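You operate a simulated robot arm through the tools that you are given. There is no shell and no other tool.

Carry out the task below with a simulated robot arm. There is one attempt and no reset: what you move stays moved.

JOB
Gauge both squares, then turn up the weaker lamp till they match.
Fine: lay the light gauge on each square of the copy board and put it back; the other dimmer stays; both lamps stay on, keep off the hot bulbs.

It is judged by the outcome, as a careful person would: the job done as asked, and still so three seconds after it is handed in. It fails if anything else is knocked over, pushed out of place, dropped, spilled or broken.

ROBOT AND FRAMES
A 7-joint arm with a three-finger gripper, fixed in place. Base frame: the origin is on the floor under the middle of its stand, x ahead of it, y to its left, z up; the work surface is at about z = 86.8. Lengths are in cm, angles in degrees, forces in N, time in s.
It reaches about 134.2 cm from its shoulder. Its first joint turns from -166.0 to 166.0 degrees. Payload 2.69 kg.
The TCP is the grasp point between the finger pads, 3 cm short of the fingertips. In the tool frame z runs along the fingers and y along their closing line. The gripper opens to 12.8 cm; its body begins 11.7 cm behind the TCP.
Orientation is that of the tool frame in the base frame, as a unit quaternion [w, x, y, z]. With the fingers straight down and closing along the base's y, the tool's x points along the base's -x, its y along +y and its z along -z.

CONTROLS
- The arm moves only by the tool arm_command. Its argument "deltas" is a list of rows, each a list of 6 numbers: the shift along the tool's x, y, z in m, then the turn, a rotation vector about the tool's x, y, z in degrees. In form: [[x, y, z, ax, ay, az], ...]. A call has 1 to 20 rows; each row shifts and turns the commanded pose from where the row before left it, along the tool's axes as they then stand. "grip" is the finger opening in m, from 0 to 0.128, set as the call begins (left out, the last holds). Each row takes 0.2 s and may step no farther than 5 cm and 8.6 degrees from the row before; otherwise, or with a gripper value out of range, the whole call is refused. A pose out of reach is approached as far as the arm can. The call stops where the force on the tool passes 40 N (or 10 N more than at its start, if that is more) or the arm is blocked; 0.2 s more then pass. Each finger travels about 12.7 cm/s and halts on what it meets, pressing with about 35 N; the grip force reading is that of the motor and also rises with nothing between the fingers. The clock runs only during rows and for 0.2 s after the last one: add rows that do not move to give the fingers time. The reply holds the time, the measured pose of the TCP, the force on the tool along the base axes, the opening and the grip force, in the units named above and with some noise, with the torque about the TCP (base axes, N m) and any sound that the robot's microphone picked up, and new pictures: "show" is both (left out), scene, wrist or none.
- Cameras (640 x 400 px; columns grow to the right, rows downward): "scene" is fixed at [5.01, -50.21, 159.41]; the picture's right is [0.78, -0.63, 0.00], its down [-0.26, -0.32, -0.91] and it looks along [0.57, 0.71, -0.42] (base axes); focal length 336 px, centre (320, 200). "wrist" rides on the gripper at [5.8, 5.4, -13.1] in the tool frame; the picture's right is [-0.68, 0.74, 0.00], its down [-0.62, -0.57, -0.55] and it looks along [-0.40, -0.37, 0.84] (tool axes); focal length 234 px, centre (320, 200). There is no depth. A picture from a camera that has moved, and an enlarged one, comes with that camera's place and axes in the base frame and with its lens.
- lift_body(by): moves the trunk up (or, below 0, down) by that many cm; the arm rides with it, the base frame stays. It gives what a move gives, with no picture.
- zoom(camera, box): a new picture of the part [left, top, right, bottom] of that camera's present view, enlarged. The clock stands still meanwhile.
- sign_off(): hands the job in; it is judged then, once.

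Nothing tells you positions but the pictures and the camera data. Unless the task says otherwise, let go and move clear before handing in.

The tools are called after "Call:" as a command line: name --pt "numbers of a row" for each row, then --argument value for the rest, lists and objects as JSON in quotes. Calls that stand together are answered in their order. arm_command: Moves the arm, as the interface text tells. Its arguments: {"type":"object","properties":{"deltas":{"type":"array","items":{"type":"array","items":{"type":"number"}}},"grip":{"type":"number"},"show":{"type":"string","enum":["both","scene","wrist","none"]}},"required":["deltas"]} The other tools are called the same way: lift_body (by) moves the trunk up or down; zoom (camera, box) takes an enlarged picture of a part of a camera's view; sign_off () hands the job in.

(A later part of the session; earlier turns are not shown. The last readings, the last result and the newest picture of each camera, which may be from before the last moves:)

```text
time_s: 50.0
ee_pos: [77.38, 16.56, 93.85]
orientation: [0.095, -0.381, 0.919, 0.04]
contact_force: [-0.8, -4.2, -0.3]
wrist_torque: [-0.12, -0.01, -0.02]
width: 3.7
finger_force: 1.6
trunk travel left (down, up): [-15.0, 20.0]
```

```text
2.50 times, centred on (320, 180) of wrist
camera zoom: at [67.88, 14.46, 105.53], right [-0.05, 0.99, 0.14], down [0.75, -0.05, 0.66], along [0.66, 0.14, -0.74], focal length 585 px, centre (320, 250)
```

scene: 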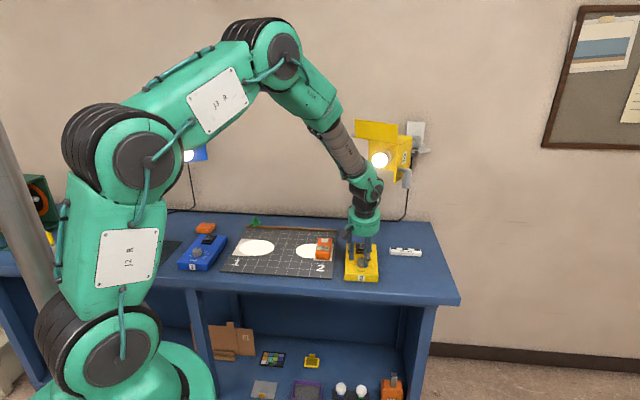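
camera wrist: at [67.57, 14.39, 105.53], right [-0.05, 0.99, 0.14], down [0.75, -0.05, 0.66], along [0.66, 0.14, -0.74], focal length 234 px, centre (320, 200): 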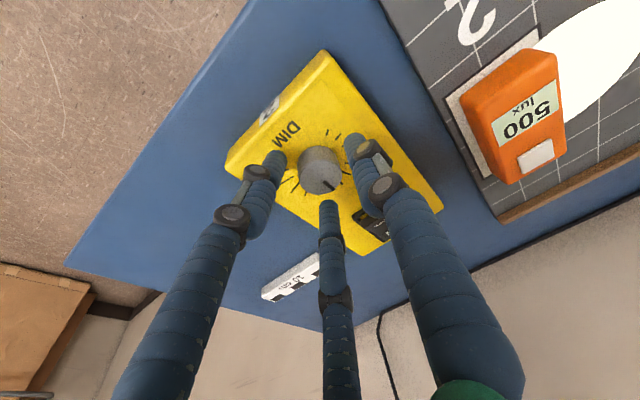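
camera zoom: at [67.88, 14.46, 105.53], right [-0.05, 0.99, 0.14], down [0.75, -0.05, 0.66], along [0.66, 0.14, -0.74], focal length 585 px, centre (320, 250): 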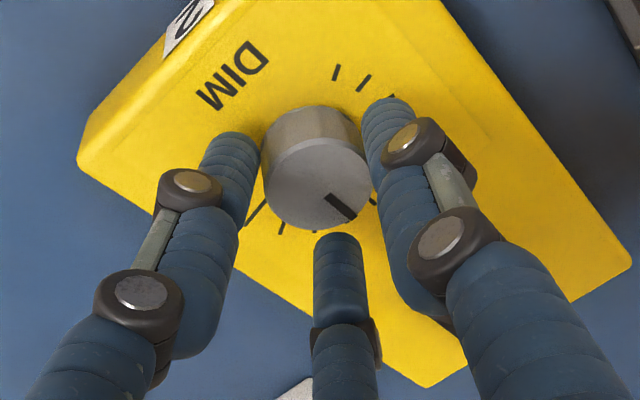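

Those three touches fix the knob centre: I'm off by less than 1 mm each way. I'll apply that correction and close fully.

Call:
arm_command --pt "0 0 0 0 0 0" --pt "0.0009 -0.0009 0 0 0 0" --pt "0 0 0 0 0 0" --grip 0.039 --show "none"

Call:
arm_command --pt "0 0 0 0 0 0" --pt "0 0 0 0 0 0" --grip 0.034 --show "none"

```text
time_s: 50.8
ee_pos: [77.47, 16.44, 93.83]
orientation: [0.095, -0.381, 0.919, 0.041]
contact_force: [0.8, -0.4, -0.1]
wrist_torque: [-0.03, -0.01, -0.02]
width: 3.91
finger_force: 0.0
trunk travel left (down, up): [-15.0, 20.0]
```

```text
time_s: 51.4
ee_pos: [77.38, 16.52, 93.83]
orientation: [0.094, -0.381, 0.919, 0.04]
contact_force: [-2.0, 3.7, 0.6]
wrist_torque: [0.21, 0.1, 0.05]
width: 3.48
finger_force: 45.1
trunk travel left (down, up): [-15.0, 20.0]
```

The knob is gripped evenly with negligible side force. I'll turn it 6° clockwise and read the gauge.

Call:
arm_command --pt "0 0.00025 0 0.62 0 2.93" --pt "0 0.00025 0 0.62 0 2.93" --pt "0 0 0 0 0 0" --show "both"

Call:
zoom --camera "scene" --box '[290, 220, 400, 290]'

Call:
zoom --camera "wrist" --box '[220, 100, 420, 260]'

```text
time_s: 52.2
ee_pos: [77.33, 16.6, 93.71]
orientation: [0.097, -0.332, 0.938, 0.035]
contact_force: [-0.4, 2.1, 0.2]
wrist_torque: [-0.01, 0.01, 0.0]
width: 3.6
finger_force: 1.3
trunk travel left (down, up): [-15.0, 20.0]
camera wrist: at [67.69, 15.43, 105.51], right [0.05, 0.99, 0.14], down [0.74, -0.13, 0.66], along [0.67, 0.07, -0.74], focal length 234 px, centre (320, 200)
```

scene: 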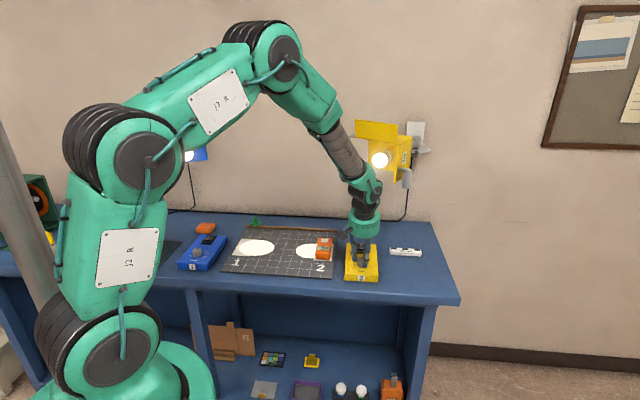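
wrist: 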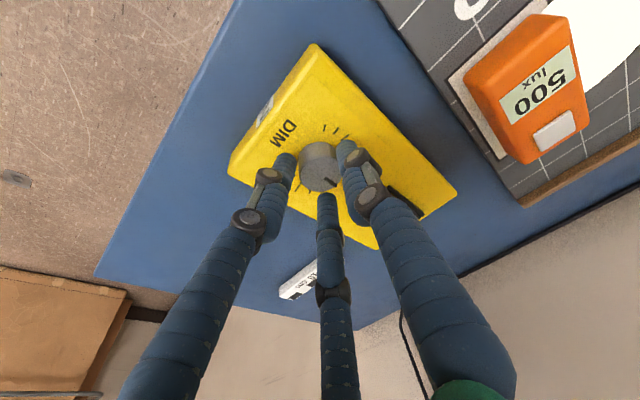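

```text
5.71 times, centred on (345, 255) of scene
camera zoom: at [5.01, -50.21, 159.41], right [0.78, -0.63, 0.0], down [-0.26, -0.32, -0.91], along [0.57, 0.71, -0.42], focal length 1923 px, centre (177, -114)
```

zoom: 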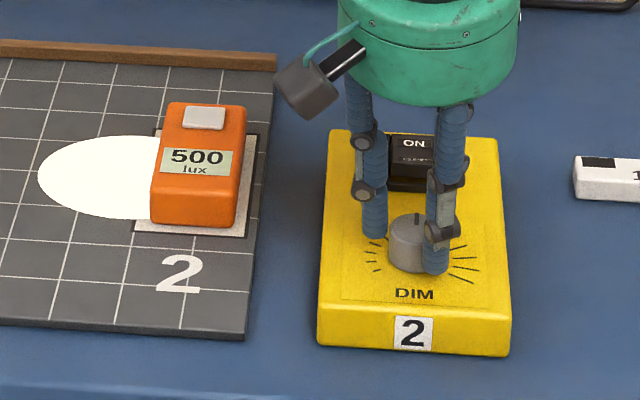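

```text
2.50 times, centred on (320, 180) of wrist
camera zoom: at [67.69, 15.43, 105.51], right [0.05, 0.99, 0.14], down [0.74, -0.13, 0.66], along [0.67, 0.07, -0.74], focal length 585 px, centre (320, 250)
```

zoom: 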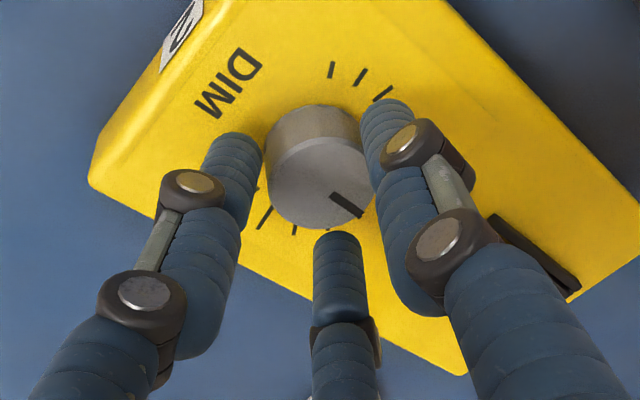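

Call:
zoom --camera "scene" --box '[350, 248, 374, 272]'

Call:
arm_command --pt "0 0 0 0 0 0" --pt "0 0 0 0 0 0" --pt "0 0 0 0 0 0" --grip 0.028 --show "none"

Call:
zoom --camera "scene" --box '[290, 220, 400, 290]'

```text
16.00 times, centred on (362, 260) of scene
camera zoom: at [5.01, -50.21, 159.41], right [0.78, -0.63, 0.0], down [-0.26, -0.32, -0.91], along [0.57, 0.71, -0.42], focal length 5384 px, centre (-352, -760)
```

zoom: 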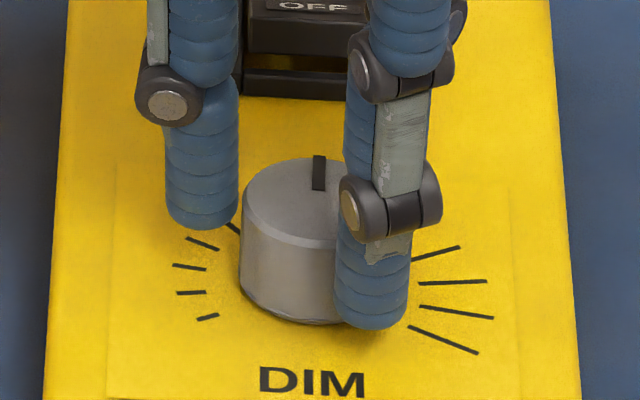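

```text
time_s: 53.0
ee_pos: [77.35, 16.5, 93.88]
orientation: [0.096, -0.332, 0.938, 0.035]
contact_force: [-6.9, 7.2, 0.0]
wrist_torque: [-0.01, 0.18, 0.03]
width: 3.4
finger_force: 45.1
trunk travel left (down, up): [-15.0, 20.0]
```

```text
5.71 times, centred on (345, 255) of scene
camera zoom: at [5.01, -50.21, 159.41], right [0.78, -0.63, 0.0], down [-0.26, -0.32, -0.91], along [0.57, 0.71, -0.42], focal length 1923 px, centre (177, -114)
```

zoom: 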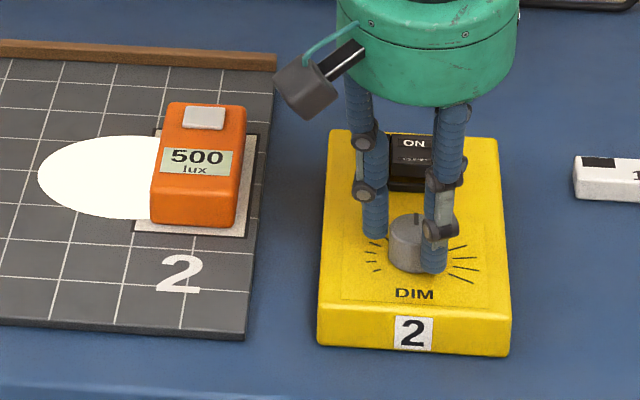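

The grip is firmer now at 45 N, but with about 10 N to one side. I'll relieve that with a tiny shift, then turn another 6°.

Call:
arm_command --pt "0 0.0008 0 0 0 0" --pt "0 0 0 0 0 0" --show "none"

Call:
arm_command --pt "0 0.00025 0 0.62 0 2.93" --pt "0 0.00025 0 0.62 0 2.93" --pt "0 0 0 0 0 0" --show "none"

Call:
zoom --camera "scene" --box '[290, 220, 400, 290]'

Call:
zoom --camera "scene" --box '[350, 248, 374, 272]'

```text
time_s: 53.6
ee_pos: [77.36, 16.6, 93.84]
orientation: [0.097, -0.332, 0.938, 0.036]
contact_force: [-1.7, 0.6, -3.5]
wrist_torque: [-0.19, -0.05, 0.02]
width: 3.39
finger_force: 44.8
trunk travel left (down, up): [-15.0, 20.0]
```

```text
time_s: 54.4
ee_pos: [77.27, 16.69, 93.92]
orientation: [0.098, -0.283, 0.954, 0.03]
contact_force: [1.2, 3.5, -0.3]
wrist_torque: [-0.02, -0.08, 0.01]
width: 3.18
finger_force: 44.8
trunk travel left (down, up): [-15.0, 20.0]
```

```text
5.71 times, centred on (345, 255) of scene
camera zoom: at [5.01, -50.21, 159.41], right [0.78, -0.63, 0.0], down [-0.26, -0.32, -0.91], along [0.57, 0.71, -0.42], focal length 1923 px, centre (177, -114)
```

zoom: 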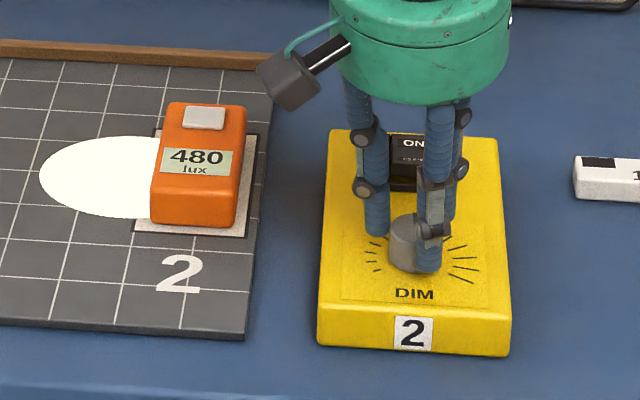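

```text
16.00 times, centred on (362, 260) of scene
camera zoom: at [5.01, -50.21, 159.41], right [0.78, -0.63, 0.0], down [-0.26, -0.32, -0.91], along [0.57, 0.71, -0.42], focal length 5384 px, centre (-352, -760)
```

zoom: 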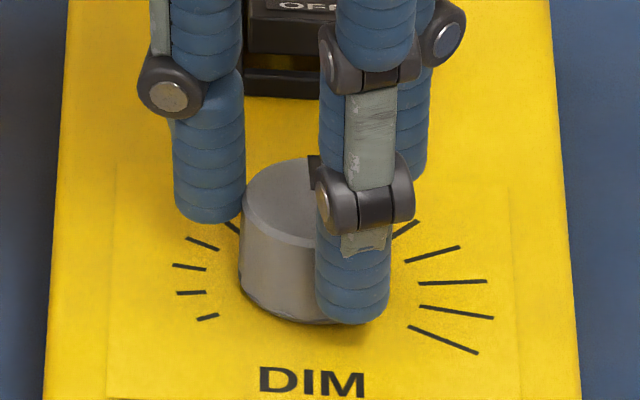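

Call:
zoom --camera "wrist" --box '[260, 130, 380, 210]'

Call:
zoom --camera "wrist" --box '[220, 100, 420, 260]'

```text
5.00 times, centred on (320, 170) of wrist
camera zoom: at [67.52, 16.56, 105.52], right [0.15, 0.98, 0.14], down [0.72, -0.21, 0.66], along [0.68, 0.0, -0.74], focal length 1171 px, centre (320, 350)
```

zoom: 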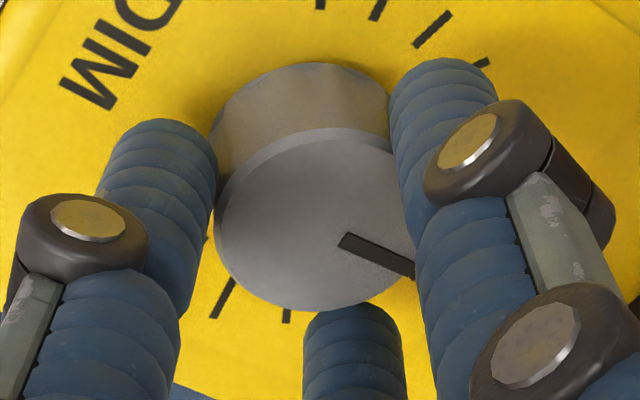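

```text
2.50 times, centred on (320, 180) of wrist
camera zoom: at [67.52, 16.56, 105.52], right [0.15, 0.98, 0.14], down [0.72, -0.21, 0.66], along [0.68, 0.0, -0.74], focal length 585 px, centre (320, 250)
```

zoom: 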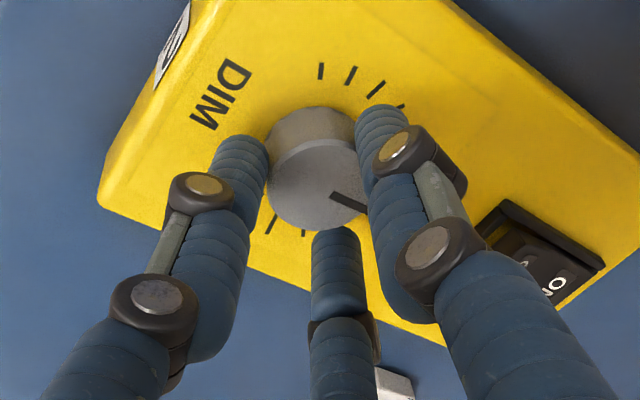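

The reading dropped to 480. The knob slipped slightly anticlockwise because the fingertips only caught its upper rim. I'll open, swing the hand back to get more clockwise travel, and regrip about 5 mm lower.

Call:
arm_command --pt "0 0 0 0 0 0" --pt "0 0 0 0 0 0" --pt "0 -0.0006 0 -1.52 0 -7.17" --pt "0 -0.0006 0 -1.52 0 -7.17" --pt "0 -0.0006 0 -1.52 0 -7.17" --pt "0.0004 0 0.002 0 0 0" --pt "0.0004 0 0.002 0 0 0" --pt "0.0002 0 0.001 0 0 0" --pt "0 0 0 0 0 0" --grip 0.048 --show "none"

Call:
zoom --camera "wrist" --box '[220, 100, 420, 260]'

Call:
zoom --camera "scene" --box '[290, 220, 400, 290]'

Call:
zoom --camera "scene" --box '[350, 248, 374, 272]'

```text
time_s: 56.4
ee_pos: [77.47, 16.61, 93.27]
orientation: [0.09, -0.46, 0.882, 0.049]
contact_force: [-0.3, 0.2, -0.5]
wrist_torque: [-0.01, 0.0, 0.02]
width: 4.8
finger_force: 0.0
trunk travel left (down, up): [-15.0, 20.0]
```

```text
2.50 times, centred on (320, 180) of wrist
camera zoom: at [68.41, 12.67, 104.98], right [-0.22, 0.96, 0.14], down [0.75, 0.08, 0.66], along [0.63, 0.25, -0.74], focal length 585 px, centre (320, 250)
```

zoom: 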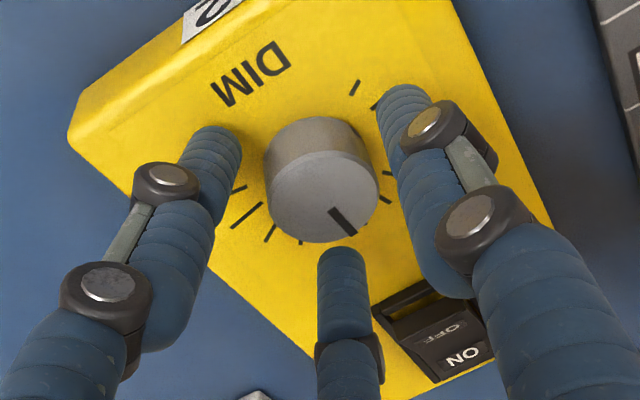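

```text
5.71 times, centred on (345, 255) of scene
camera zoom: at [5.01, -50.21, 159.41], right [0.78, -0.63, 0.0], down [-0.26, -0.32, -0.91], along [0.57, 0.71, -0.42], focal length 1923 px, centre (177, -114)
```

zoom: 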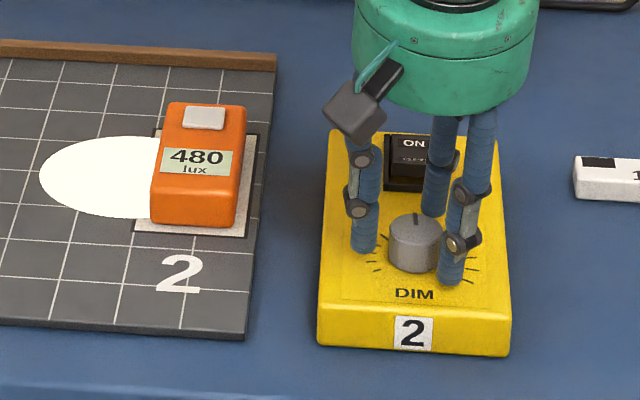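

```text
16.00 times, centred on (362, 260) of scene
camera zoom: at [5.01, -50.21, 159.41], right [0.78, -0.63, 0.0], down [-0.26, -0.32, -0.91], along [0.57, 0.71, -0.42], focal length 5384 px, centre (-352, -760)
```

zoom: 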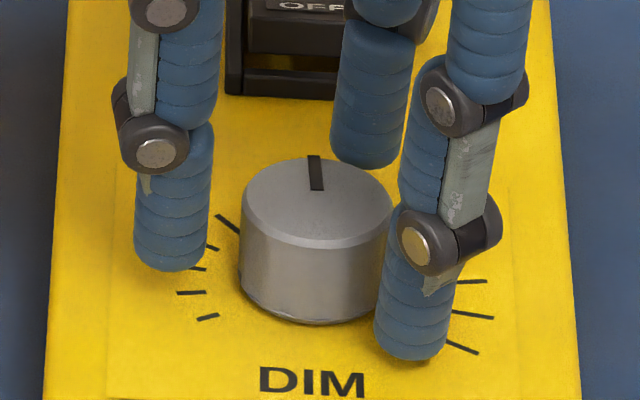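

Pointer is slightly anticlockwise of 12 (480 lux), so clockwise raises it as expected. The fingers now reach lower on the knob. I'll close in stages again and check balance.

Call:
arm_command --pt "0.0012 -0.001 -0.0008 0 0 0" --pt "0 0 0 0 0 0" --pt "0 0 0 0 0 0" --grip 0.038 --show "none"

Call:
zoom --camera "wrist" --box '[220, 100, 420, 260]'

```text
time_s: 57.2
ee_pos: [77.56, 16.32, 93.37]
orientation: [0.091, -0.459, 0.882, 0.049]
contact_force: [1.0, 0.3, -0.4]
wrist_torque: [0.0, -0.02, -0.02]
width: 3.86
finger_force: 0.0
trunk travel left (down, up): [-15.0, 20.0]
```

```text
2.50 times, centred on (320, 180) of wrist
camera zoom: at [68.42, 12.51, 105.05], right [-0.22, 0.96, 0.14], down [0.75, 0.08, 0.66], along [0.63, 0.25, -0.74], focal length 585 px, centre (320, 250)
```

zoom: 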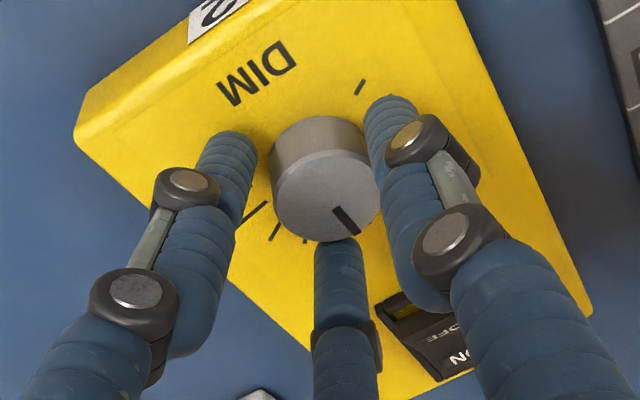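

Call:
arm_command --pt "-0.0013 0.0007 0 0 0 0" --pt "0 0 0 0 0 0" --grip 0.0385 --show "none"

Call:
arm_command --pt "0 0 0 0 0 0" --pt "0 0 0 0 0 0" --grip 0.035 --show "none"

Call:
zoom --camera "wrist" --box '[220, 100, 420, 260]'

```text
time_s: 57.8
ee_pos: [77.35, 16.46, 93.47]
orientation: [0.09, -0.459, 0.883, 0.049]
contact_force: [-0.3, 0.3, 0.5]
wrist_torque: [0.02, 0.0, -0.01]
width: 3.8
finger_force: 0.0
trunk travel left (down, up): [-15.0, 20.0]
```

```text
time_s: 58.4
ee_pos: [77.4, 16.42, 93.39]
orientation: [0.09, -0.46, 0.882, 0.048]
contact_force: [2.4, -0.1, 0.5]
wrist_torque: [0.02, -0.06, -0.07]
width: 3.69
finger_force: 1.3
trunk travel left (down, up): [-15.0, 20.0]
```

```text
2.50 times, centred on (320, 180) of wrist
camera zoom: at [68.41, 12.67, 105.1], right [-0.22, 0.96, 0.14], down [0.75, 0.08, 0.66], along [0.63, 0.25, -0.74], focal length 585 px, centre (320, 250)
```

zoom: 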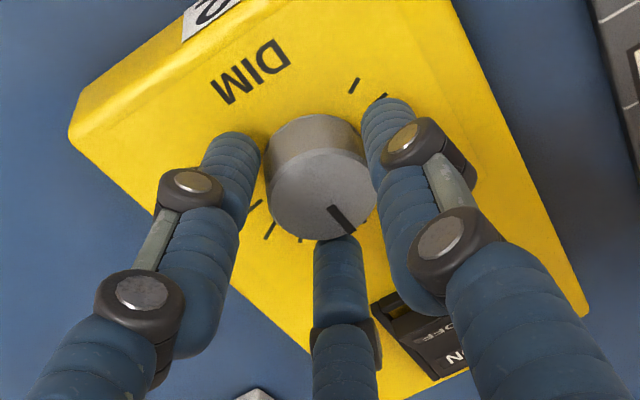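

Call:
arm_command --pt "-0.001 -0.0006 0 0 0 0" --pt "0 0 0 0 0 0" --grip 0.038 --show "none"

Call:
arm_command --pt "0 0 0 0 0 0" --pt "0 0 0 0 0 0" --grip 0.0345 --show "none"

```text
time_s: 59.0
ee_pos: [77.54, 16.5, 93.4]
orientation: [0.09, -0.46, 0.882, 0.049]
contact_force: [-0.1, -0.4, 0.7]
wrist_torque: [0.0, 0.01, -0.04]
width: 3.78
finger_force: 0.0
trunk travel left (down, up): [-15.0, 20.0]
```

```text
time_s: 59.6
ee_pos: [77.55, 16.51, 93.43]
orientation: [0.091, -0.459, 0.883, 0.049]
contact_force: [-0.9, -0.3, -0.7]
wrist_torque: [-0.02, 0.01, 0.01]
width: 3.5
finger_force: 0.8
trunk travel left (down, up): [-15.0, 20.0]
```

Call:
arm_command --pt "0 0 0 0 0 0" --pt "0 0 0 0 0 0" --grip 0.032 --show "none"

Call:
zoom --camera "scene" --box '[290, 220, 400, 290]'

Call:
zoom --camera "wrist" --box '[220, 100, 420, 260]'

```text
time_s: 60.2
ee_pos: [77.49, 16.49, 93.49]
orientation: [0.091, -0.459, 0.882, 0.049]
contact_force: [0.8, 1.1, -1.2]
wrist_torque: [-0.07, 0.17, 0.0]
width: 3.4
finger_force: 45.1
trunk travel left (down, up): [-15.0, 20.0]
```

```text
5.71 times, centred on (345, 255) of scene
camera zoom: at [5.01, -50.21, 159.41], right [0.78, -0.63, 0.0], down [-0.26, -0.32, -0.91], along [0.57, 0.71, -0.42], focal length 1923 px, centre (177, -114)
```

zoom: 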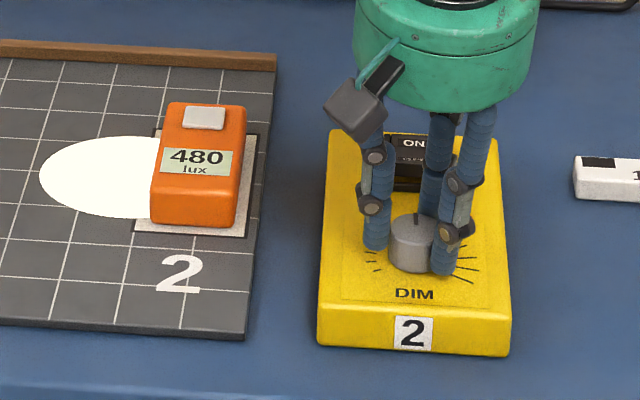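

```text
2.50 times, centred on (320, 180) of wrist
camera zoom: at [68.52, 12.71, 105.11], right [-0.22, 0.96, 0.14], down [0.75, 0.08, 0.66], along [0.63, 0.25, -0.74], focal length 585 px, centre (320, 250)
```

zoom: 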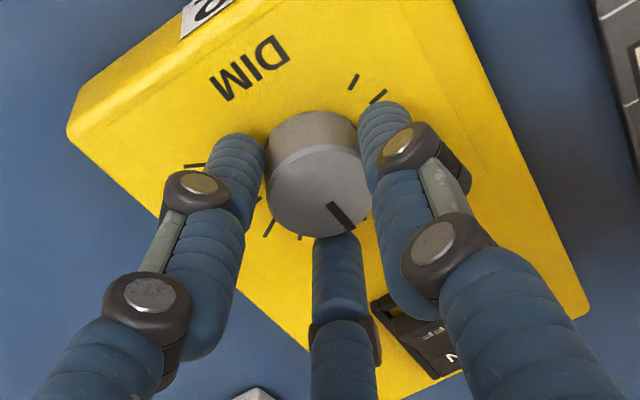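

Balanced grip with 45 N, nearly zero side force, and the reading unchanged at 480. I'll turn 6° clockwise and watch.

Call:
arm_command --pt "0 0.00017 0 0.42 0 1.96" --pt "0 0.00017 0 0.42 0 1.96" --pt "0 0.00017 0 0.42 0 1.96" --pt "0 0 0 0 0 0" --grip 0.028 --show "none"

Call:
zoom --camera "scene" --box '[290, 220, 400, 290]'

Call:
zoom --camera "wrist" --box '[220, 100, 420, 260]'

```text
time_s: 61.2
ee_pos: [77.49, 16.61, 93.35]
orientation: [0.093, -0.413, 0.905, 0.043]
contact_force: [-1.6, -2.7, 0.9]
wrist_torque: [-0.24, 0.26, -0.02]
width: 3.38
finger_force: 45.3
trunk travel left (down, up): [-15.0, 20.0]
```

```text
5.71 times, centred on (345, 255) of scene
camera zoom: at [5.01, -50.21, 159.41], right [0.78, -0.63, 0.0], down [-0.26, -0.32, -0.91], along [0.57, 0.71, -0.42], focal length 1923 px, centre (177, -114)
```

zoom: 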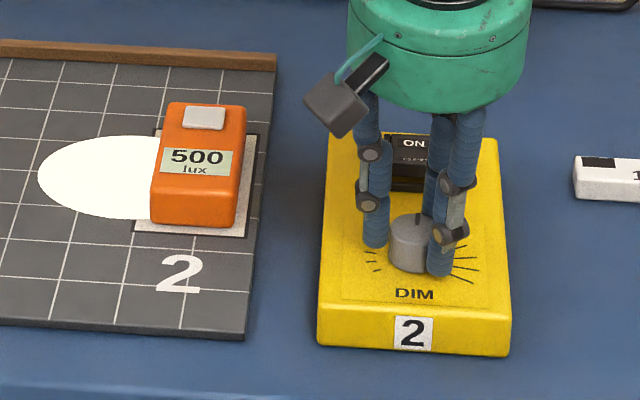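

```text
2.50 times, centred on (320, 180) of wrist
camera zoom: at [68.11, 13.73, 105.1], right [-0.12, 0.98, 0.14], down [0.75, 0.0, 0.66], along [0.65, 0.19, -0.74], focal length 585 px, centre (320, 250)
```

zoom: 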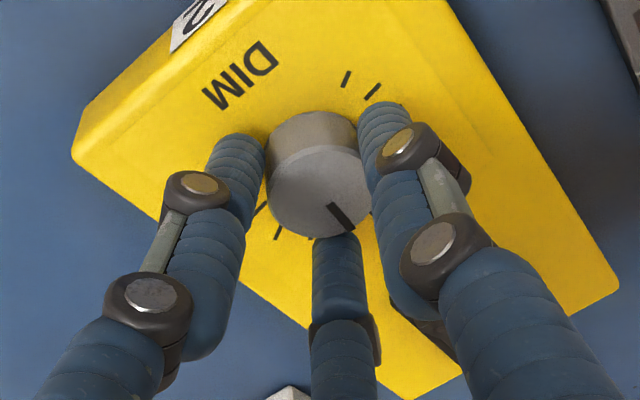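

That works: 6° brought it from 480 back to 500, so about 30° more is needed. I'll turn another 12° and check the balance.

Call:
arm_command --pt "0 0.00017 0 0.42 0 1.96" --pt "0 0.00017 0 0.42 0 1.96" --pt "0 0.00017 0 0.42 0 1.96" --pt "0 0.00017 0 0.42 0 1.96" --pt "0 0.00017 0 0.42 0 1.96" --pt "0 0.00017 0 0.42 0 1.96" --pt "0 0 0 0 0 0" --show "scene"

Call:
zoom --camera "scene" --box '[290, 220, 400, 290]'

Call:
zoom --camera "wrist" --box '[220, 100, 420, 260]'

```text
time_s: 62.8
ee_pos: [77.39, 16.6, 93.45]
orientation: [0.097, -0.316, 0.943, 0.033]
contact_force: [-1.5, -0.2, 3.1]
wrist_torque: [-0.05, 0.41, 0.04]
width: 3.39
finger_force: 45.2
trunk travel left (down, up): [-15.0, 20.0]
```

scene: 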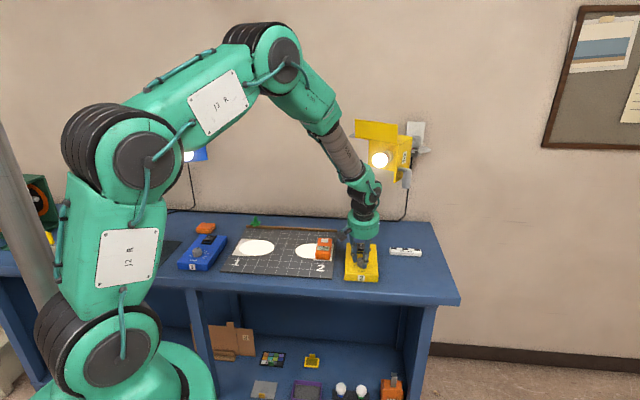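

```text
5.71 times, centred on (345, 255) of scene
camera zoom: at [5.01, -50.21, 159.41], right [0.78, -0.63, 0.0], down [-0.26, -0.32, -0.91], along [0.57, 0.71, -0.42], focal length 1923 px, centre (177, -114)
```

zoom: 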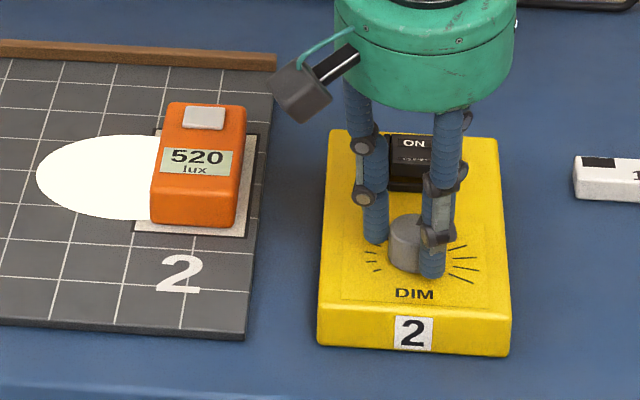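

```text
2.50 times, centred on (320, 180) of wrist
camera zoom: at [67.65, 15.86, 105.1], right [0.09, 0.99, 0.14], down [0.73, -0.16, 0.66], along [0.68, 0.04, -0.74], focal length 585 px, centre (320, 250)
```

zoom: 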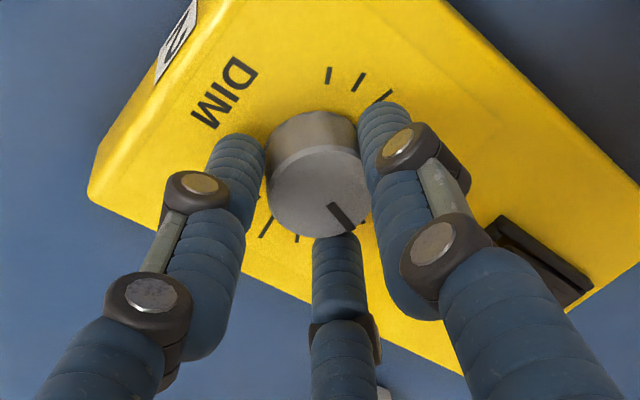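

It reads 520, so the knob gives about 2.2 lux per degree. I'll continue another 18°.

Call:
arm_command --pt "0 0.00017 0 0.42 0 1.96" --pt "0 0.00017 0 0.42 0 1.96" --pt "0 0.00017 0 0.42 0 1.96" --pt "0 0.00017 0 0.42 0 1.96" --pt "0 0.00017 0 0.42 0 1.96" --pt "0 0.00017 0 0.42 0 1.96" --pt "0 0.00017 0 0.42 0 1.96" --pt "0 0.00017 0 0.42 0 1.96" --pt "0 0.00017 0 0.42 0 1.96" --pt "0 0 0 0 0 0" --show "scene"

Call:
zoom --camera "scene" --box '[290, 220, 400, 290]'

Call:
zoom --camera "wrist" --box '[220, 100, 420, 260]'

```text
time_s: 65.0
ee_pos: [77.34, 16.78, 93.44]
orientation: [0.101, -0.164, 0.981, 0.017]
contact_force: [0.4, -3.2, -0.8]
wrist_torque: [0.19, 0.24, -0.01]
width: 3.35
finger_force: 45.3
trunk travel left (down, up): [-15.0, 20.0]
```

scene: 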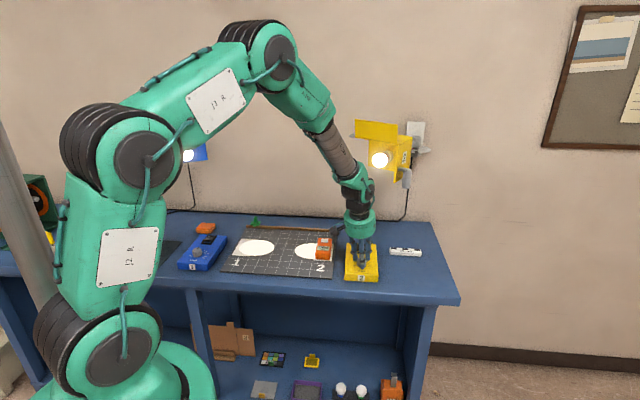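

```text
5.71 times, centred on (345, 255) of scene
camera zoom: at [5.01, -50.21, 159.41], right [0.78, -0.63, 0.0], down [-0.26, -0.32, -0.91], along [0.57, 0.71, -0.42], focal length 1923 px, centre (177, -114)
```

zoom: 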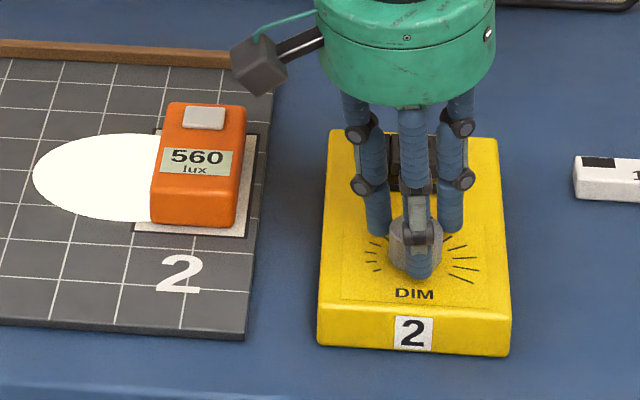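

```text
2.50 times, centred on (320, 180) of wrist
camera zoom: at [67.8, 19.13, 105.1], right [0.39, 0.91, 0.14], down [0.65, -0.38, 0.66], along [0.66, -0.17, -0.74], focal length 585 px, centre (320, 250)
```

zoom: 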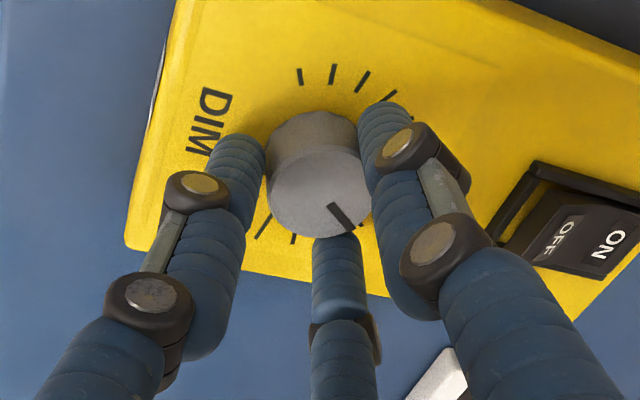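

It reads 560. I'll turn another 12°, then fine-tune.

Call:
arm_command --pt "0 0.00017 0 0.42 0 1.96" --pt "0 0.00017 0 0.42 0 1.96" --pt "0 0.00017 0 0.42 0 1.96" --pt "0 0.00017 0 0.42 0 1.96" --pt "0 0.00017 0 0.42 0 1.96" --pt "0 0.00017 0 0.42 0 1.96" --pt "0 0 0 0 0 0" --show "none"

Call:
zoom --camera "scene" --box '[290, 220, 400, 290]'

Call:
arm_command --pt "0 0.00017 0 0.42 0 1.96" --pt "0 0 0 0 0 0" --show "none"

Call:
zoom --camera "scene" --box '[290, 220, 400, 290]'

```text
time_s: 66.6
ee_pos: [77.25, 16.84, 93.36]
orientation: [0.103, -0.06, 0.993, 0.005]
contact_force: [-5.5, -10.2, 2.9]
wrist_torque: [0.03, 0.54, -0.03]
width: 3.33
finger_force: 45.2
trunk travel left (down, up): [-15.0, 20.0]
```

```text
5.71 times, centred on (345, 255) of scene
camera zoom: at [5.01, -50.21, 159.41], right [0.78, -0.63, 0.0], down [-0.26, -0.32, -0.91], along [0.57, 0.71, -0.42], focal length 1923 px, centre (177, -114)
```

zoom: 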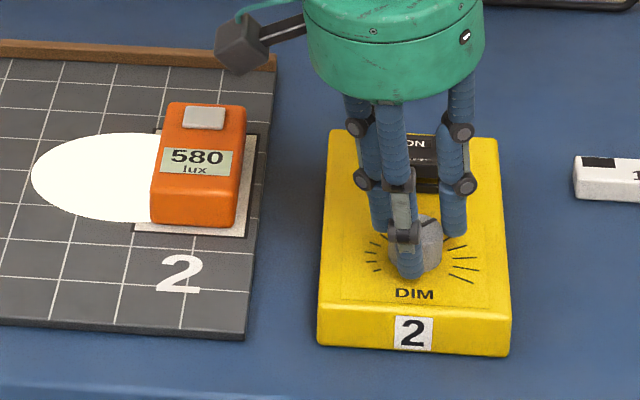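

```text
time_s: 67.2
ee_pos: [77.36, 16.83, 93.37]
orientation: [0.103, -0.042, 0.994, 0.004]
contact_force: [-3.0, -11.8, -0.8]
wrist_torque: [0.0, 0.22, -0.07]
width: 3.38
finger_force: 44.9
trunk travel left (down, up): [-15.0, 20.0]
```

```text
5.71 times, centred on (345, 255) of scene
camera zoom: at [5.01, -50.21, 159.41], right [0.78, -0.63, 0.0], down [-0.26, -0.32, -0.91], along [0.57, 0.71, -0.42], focal length 1923 px, centre (177, -114)
```

zoom: 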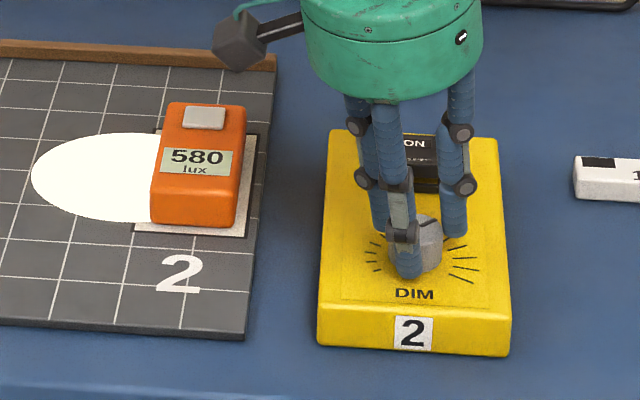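

It reads 580, with about 12 N of side force building up. I'll relieve that with a 1 mm shift and continue in small steps.

Call:
arm_command --pt "0 -0.001 0 0 0 0" --pt "0 0 0 0 0 0" --show "none"

Call:
arm_command --pt "0 0.0001 0 0.42 0 1.96" --pt "0 0.0001 0 0.42 0 1.96" --pt "0 0 0 0 0 0" --show "none"

Call:
zoom --camera "scene" --box '[290, 220, 400, 290]'

Call:
zoom --camera "wrist" --box '[220, 100, 420, 260]'

```text
time_s: 67.8
ee_pos: [77.29, 16.97, 93.52]
orientation: [0.102, -0.044, 0.994, 0.004]
contact_force: [-6.2, 1.3, -1.4]
wrist_torque: [0.4, 0.36, 0.03]
width: 3.38
finger_force: 45.0
trunk travel left (down, up): [-15.0, 20.0]
```

```text
time_s: 68.6
ee_pos: [77.15, 16.91, 93.5]
orientation: [0.103, -0.008, 0.995, -0.001]
contact_force: [-9.2, 11.7, -2.0]
wrist_torque: [0.73, 0.45, 0.08]
width: 3.4
finger_force: 44.9
trunk travel left (down, up): [-15.0, 20.0]
```

```text
5.71 times, centred on (345, 255) of scene
camera zoom: at [5.01, -50.21, 159.41], right [0.78, -0.63, 0.0], down [-0.26, -0.32, -0.91], along [0.57, 0.71, -0.42], focal length 1923 px, centre (177, -114)
```

zoom: 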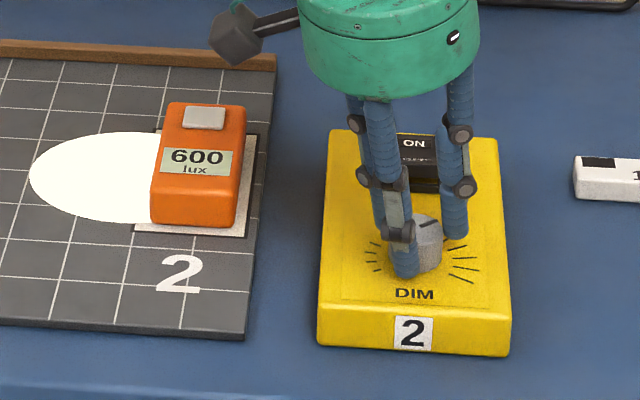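

```text
2.50 times, centred on (320, 180) of wrist
camera zoom: at [68.96, 22.19, 105.08], right [0.65, 0.75, 0.14], down [0.5, -0.56, 0.66], along [0.57, -0.36, -0.73], focal length 585 px, centre (320, 250)
```

zoom: 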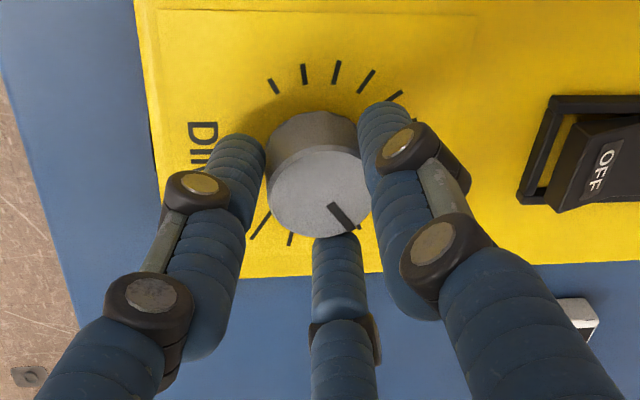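

Square 2 now reads 600, matching square 1. The display seems to step in 20s and just flipped, so I'll add about 2° to sit mid-step, after easing the side force.

Call:
arm_command --pt "0.0006 0.0006 0 0 0 0" --pt "0 0 0 0 0 0" --show "none"

Call:
arm_command --pt "0 0.0001 0 0.21 0 0.98" --pt "0 0.0001 0 0.21 0 0.98" --pt "0 0 0 0 0 0" --show "none"

Call:
zoom --camera "scene" --box '[290, 220, 400, 290]'

```text
time_s: 69.2
ee_pos: [77.2, 16.91, 93.51]
orientation: [0.103, -0.007, 0.995, 0.0]
contact_force: [-3.6, 5.4, -1.1]
wrist_torque: [0.44, 0.31, 0.05]
width: 3.36
finger_force: 45.6
trunk travel left (down, up): [-15.0, 20.0]
```

```text
time_s: 70.0
ee_pos: [77.2, 16.96, 93.42]
orientation: [0.104, 0.009, 0.995, -0.002]
contact_force: [-1.5, 3.2, 2.1]
wrist_torque: [0.39, 0.11, 0.01]
width: 3.35
finger_force: 45.1
trunk travel left (down, up): [-15.0, 20.0]
```

```text
5.71 times, centred on (345, 255) of scene
camera zoom: at [5.01, -50.21, 159.41], right [0.78, -0.63, 0.0], down [-0.26, -0.32, -0.91], along [0.57, 0.71, -0.42], focal length 1923 px, centre (177, -114)
```

zoom: 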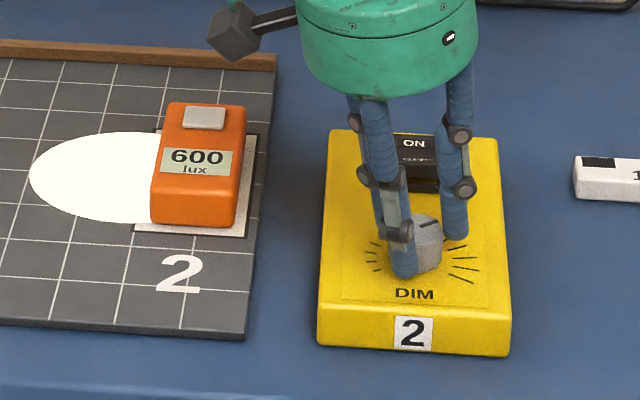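

Still 600, with low side force. I'll release the knob gently and re-read.

Call:
arm_command --pt "0 0 0 0 0 0" --pt "0 0 0 0 0 0" --pt "0 0 0 0 0 0" --grip 0.048 --show "scene"

Call:
zoom --camera "scene" --box '[290, 220, 400, 290]'

Call:
zoom --camera "wrist" --box '[220, 100, 420, 260]'

```text
time_s: 70.8
ee_pos: [77.22, 17.05, 93.48]
orientation: [0.103, 0.009, 0.995, -0.003]
contact_force: [-0.4, 0.2, 0.1]
wrist_torque: [0.02, 0.0, 0.0]
width: 4.8
finger_force: 0.0
trunk travel left (down, up): [-15.0, 20.0]
```

scene: 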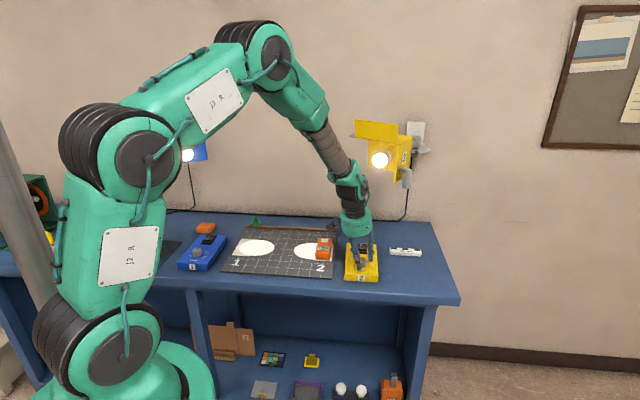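

```text
5.71 times, centred on (345, 255) of scene
camera zoom: at [5.01, -50.21, 159.41], right [0.78, -0.63, 0.0], down [-0.26, -0.32, -0.91], along [0.57, 0.71, -0.42], focal length 1923 px, centre (177, -114)
```

zoom: 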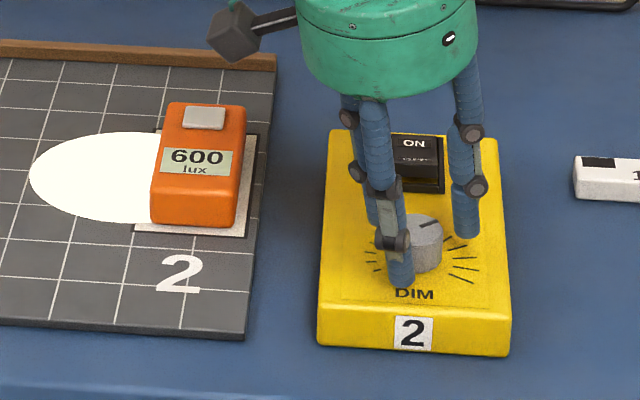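

```text
2.50 times, centred on (320, 180) of wrist
camera zoom: at [69.1, 22.49, 105.03], right [0.68, 0.72, 0.14], down [0.48, -0.57, 0.66], along [0.56, -0.38, -0.73], focal length 585 px, centre (320, 250)
```

zoom: 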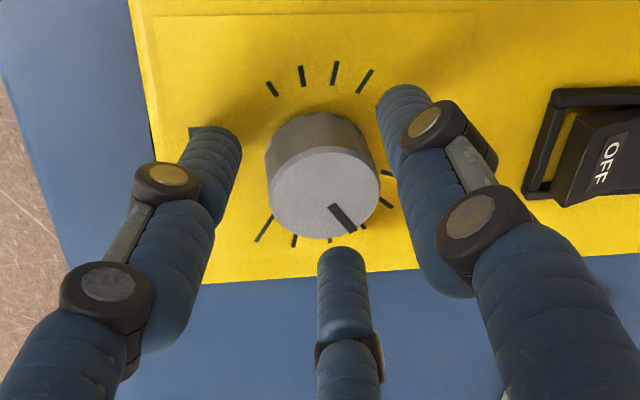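

The knob is released and square 2 still reads 600. I'll rise straight up, back off to the front, and bring the hand upright with yaw 45° to fetch the gauge.

Call:
arm_command --pt "-0.0042 0 -0.0196 0 0 0" --pt "-0.0063 0 -0.0294 0 0 0" --pt "0.023 -0.0236 -0.0049 0 0 0" --pt "0.023 -0.0236 -0.0049 0 0 0" --pt "0.023 -0.0236 -0.0049 0 0 0" --pt "0 0 0 -1.6 0 -7.5" --pt "0 0 0 -1.6 0 -7.5" --pt "0 0 0 -1.6 0 -7.5" --pt "0 0 0 -1.6 0 -7.5" --pt "0 0 0 -1.6 0 -7.5" --pt "0 0 0 -1.6 0 -7.5" --pt "0 0 0 0 6 0" --pt "0 0 0 0 6 0" --pt "0 0 0 0 0 0" --grip 0.06 --show "both"

Call:
zoom --camera "scene" --box '[290, 220, 400, 290]'

```text
time_s: 73.8
ee_pos: [70.14, 9.93, 98.5]
orientation: [-0.003, -0.382, 0.924, -0.001]
contact_force: [0.5, -0.2, -0.6]
wrist_torque: [-0.04, 0.04, -0.04]
width: 6.01
finger_force: 0.1
trunk travel left (down, up): [-15.0, 20.0]
camera wrist: at [62.42, 9.74, 111.65], right [-0.04, 1.0, 0.0], down [0.84, 0.04, 0.54], along [0.54, 0.02, -0.84], focal length 234 px, centre (320, 200)
```

scene: 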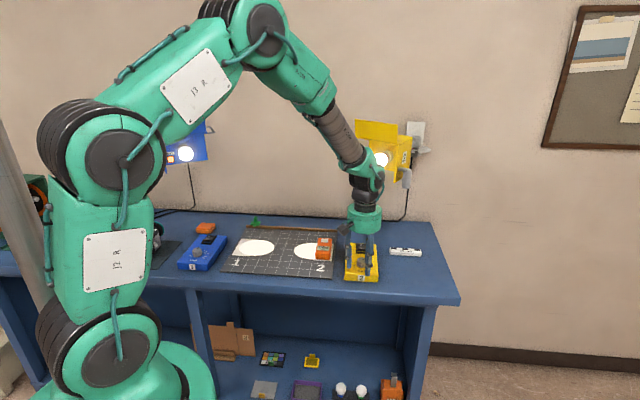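
wrist: 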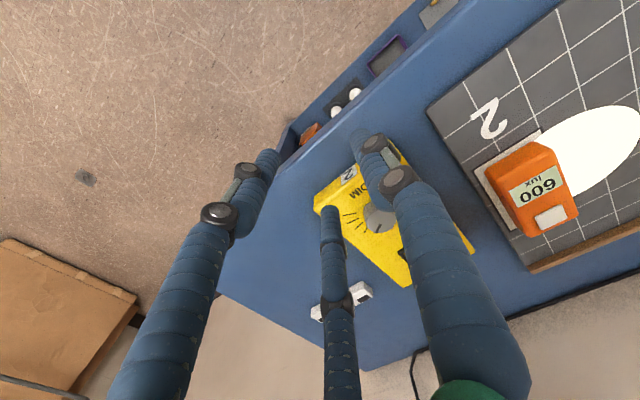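

```text
5.71 times, centred on (345, 255) of scene
camera zoom: at [5.01, -50.21, 159.41], right [0.78, -0.63, 0.0], down [-0.26, -0.32, -0.91], along [0.57, 0.71, -0.42], focal length 1923 px, centre (177, -114)
```

zoom: 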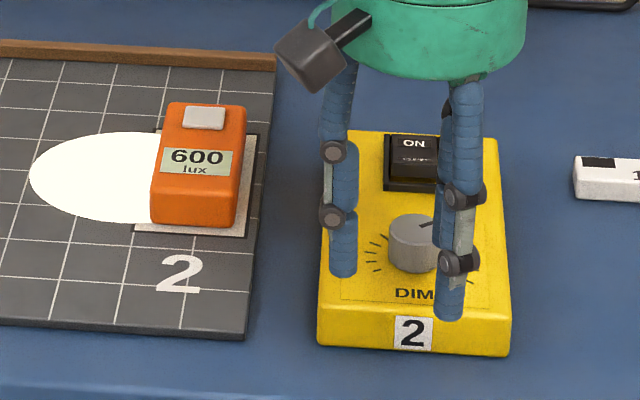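

The hand is upright again and the gauge still reads 600. Now I'll go back over the gauge on square 2 along the same route I left by.

Call:
arm_command --pt "0 0.04 0 0 0 0" --pt "0 0.045 0 0 0 0" --pt "0 0.042 0 0 0 0" --pt "-0.035 0 0 0 0 0" --pt "-0.035 0 0 0 0 0" --pt "-0.035 0 0 0 0 0" --pt "-0.035 0 0 0 0 0" --pt "-0.035 0 0 0 0 0" --pt "-0.032 0 0 0 0 0" --pt "0 0 0 0 0 0" --grip 0.115 --show "both"

Call:
zoom --camera "scene" --box '[260, 210, 380, 285]'

```text
time_s: 76.0
ee_pos: [75.88, 33.58, 98.41]
orientation: [-0.002, -0.382, 0.924, 0.002]
contact_force: [0.1, 0.6, -0.5]
wrist_torque: [-0.05, 0.07, -0.02]
width: 11.51
finger_force: 0.0
trunk travel left (down, up): [-15.0, 20.0]
camera wrist: at [68.15, 33.25, 111.57], right [-0.04, 1.0, 0.0], down [0.84, 0.04, 0.55], along [0.54, 0.02, -0.84], focal length 234 px, centre (320, 200)
```

scene: 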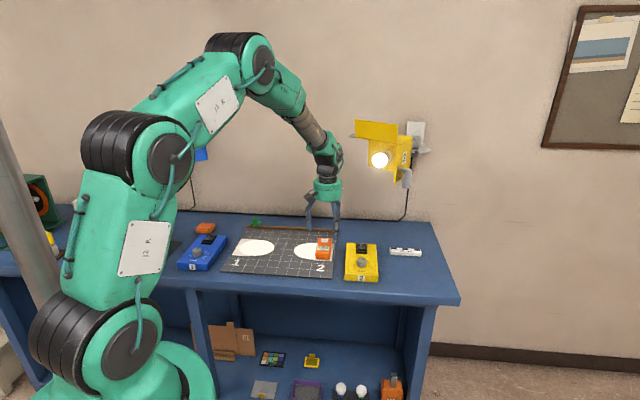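
wrist: 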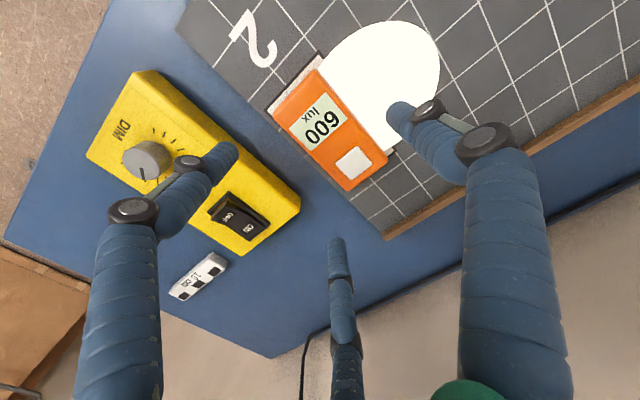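

```text
5.33 times, centred on (320, 248) of scene
camera zoom: at [5.01, -50.21, 159.41], right [0.78, -0.63, 0.0], down [-0.26, -0.32, -0.91], along [0.57, 0.71, -0.42], focal length 1794 px, centre (320, -53)
```

zoom: 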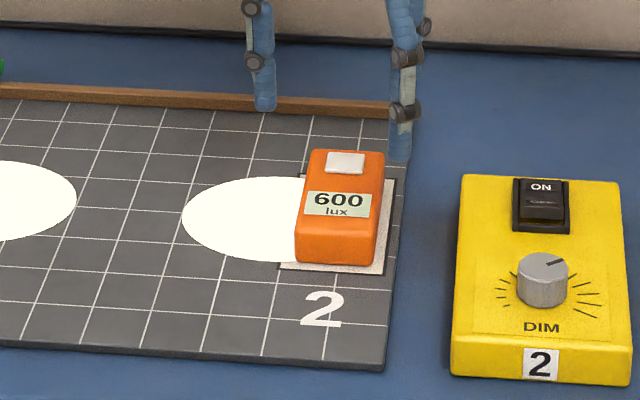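

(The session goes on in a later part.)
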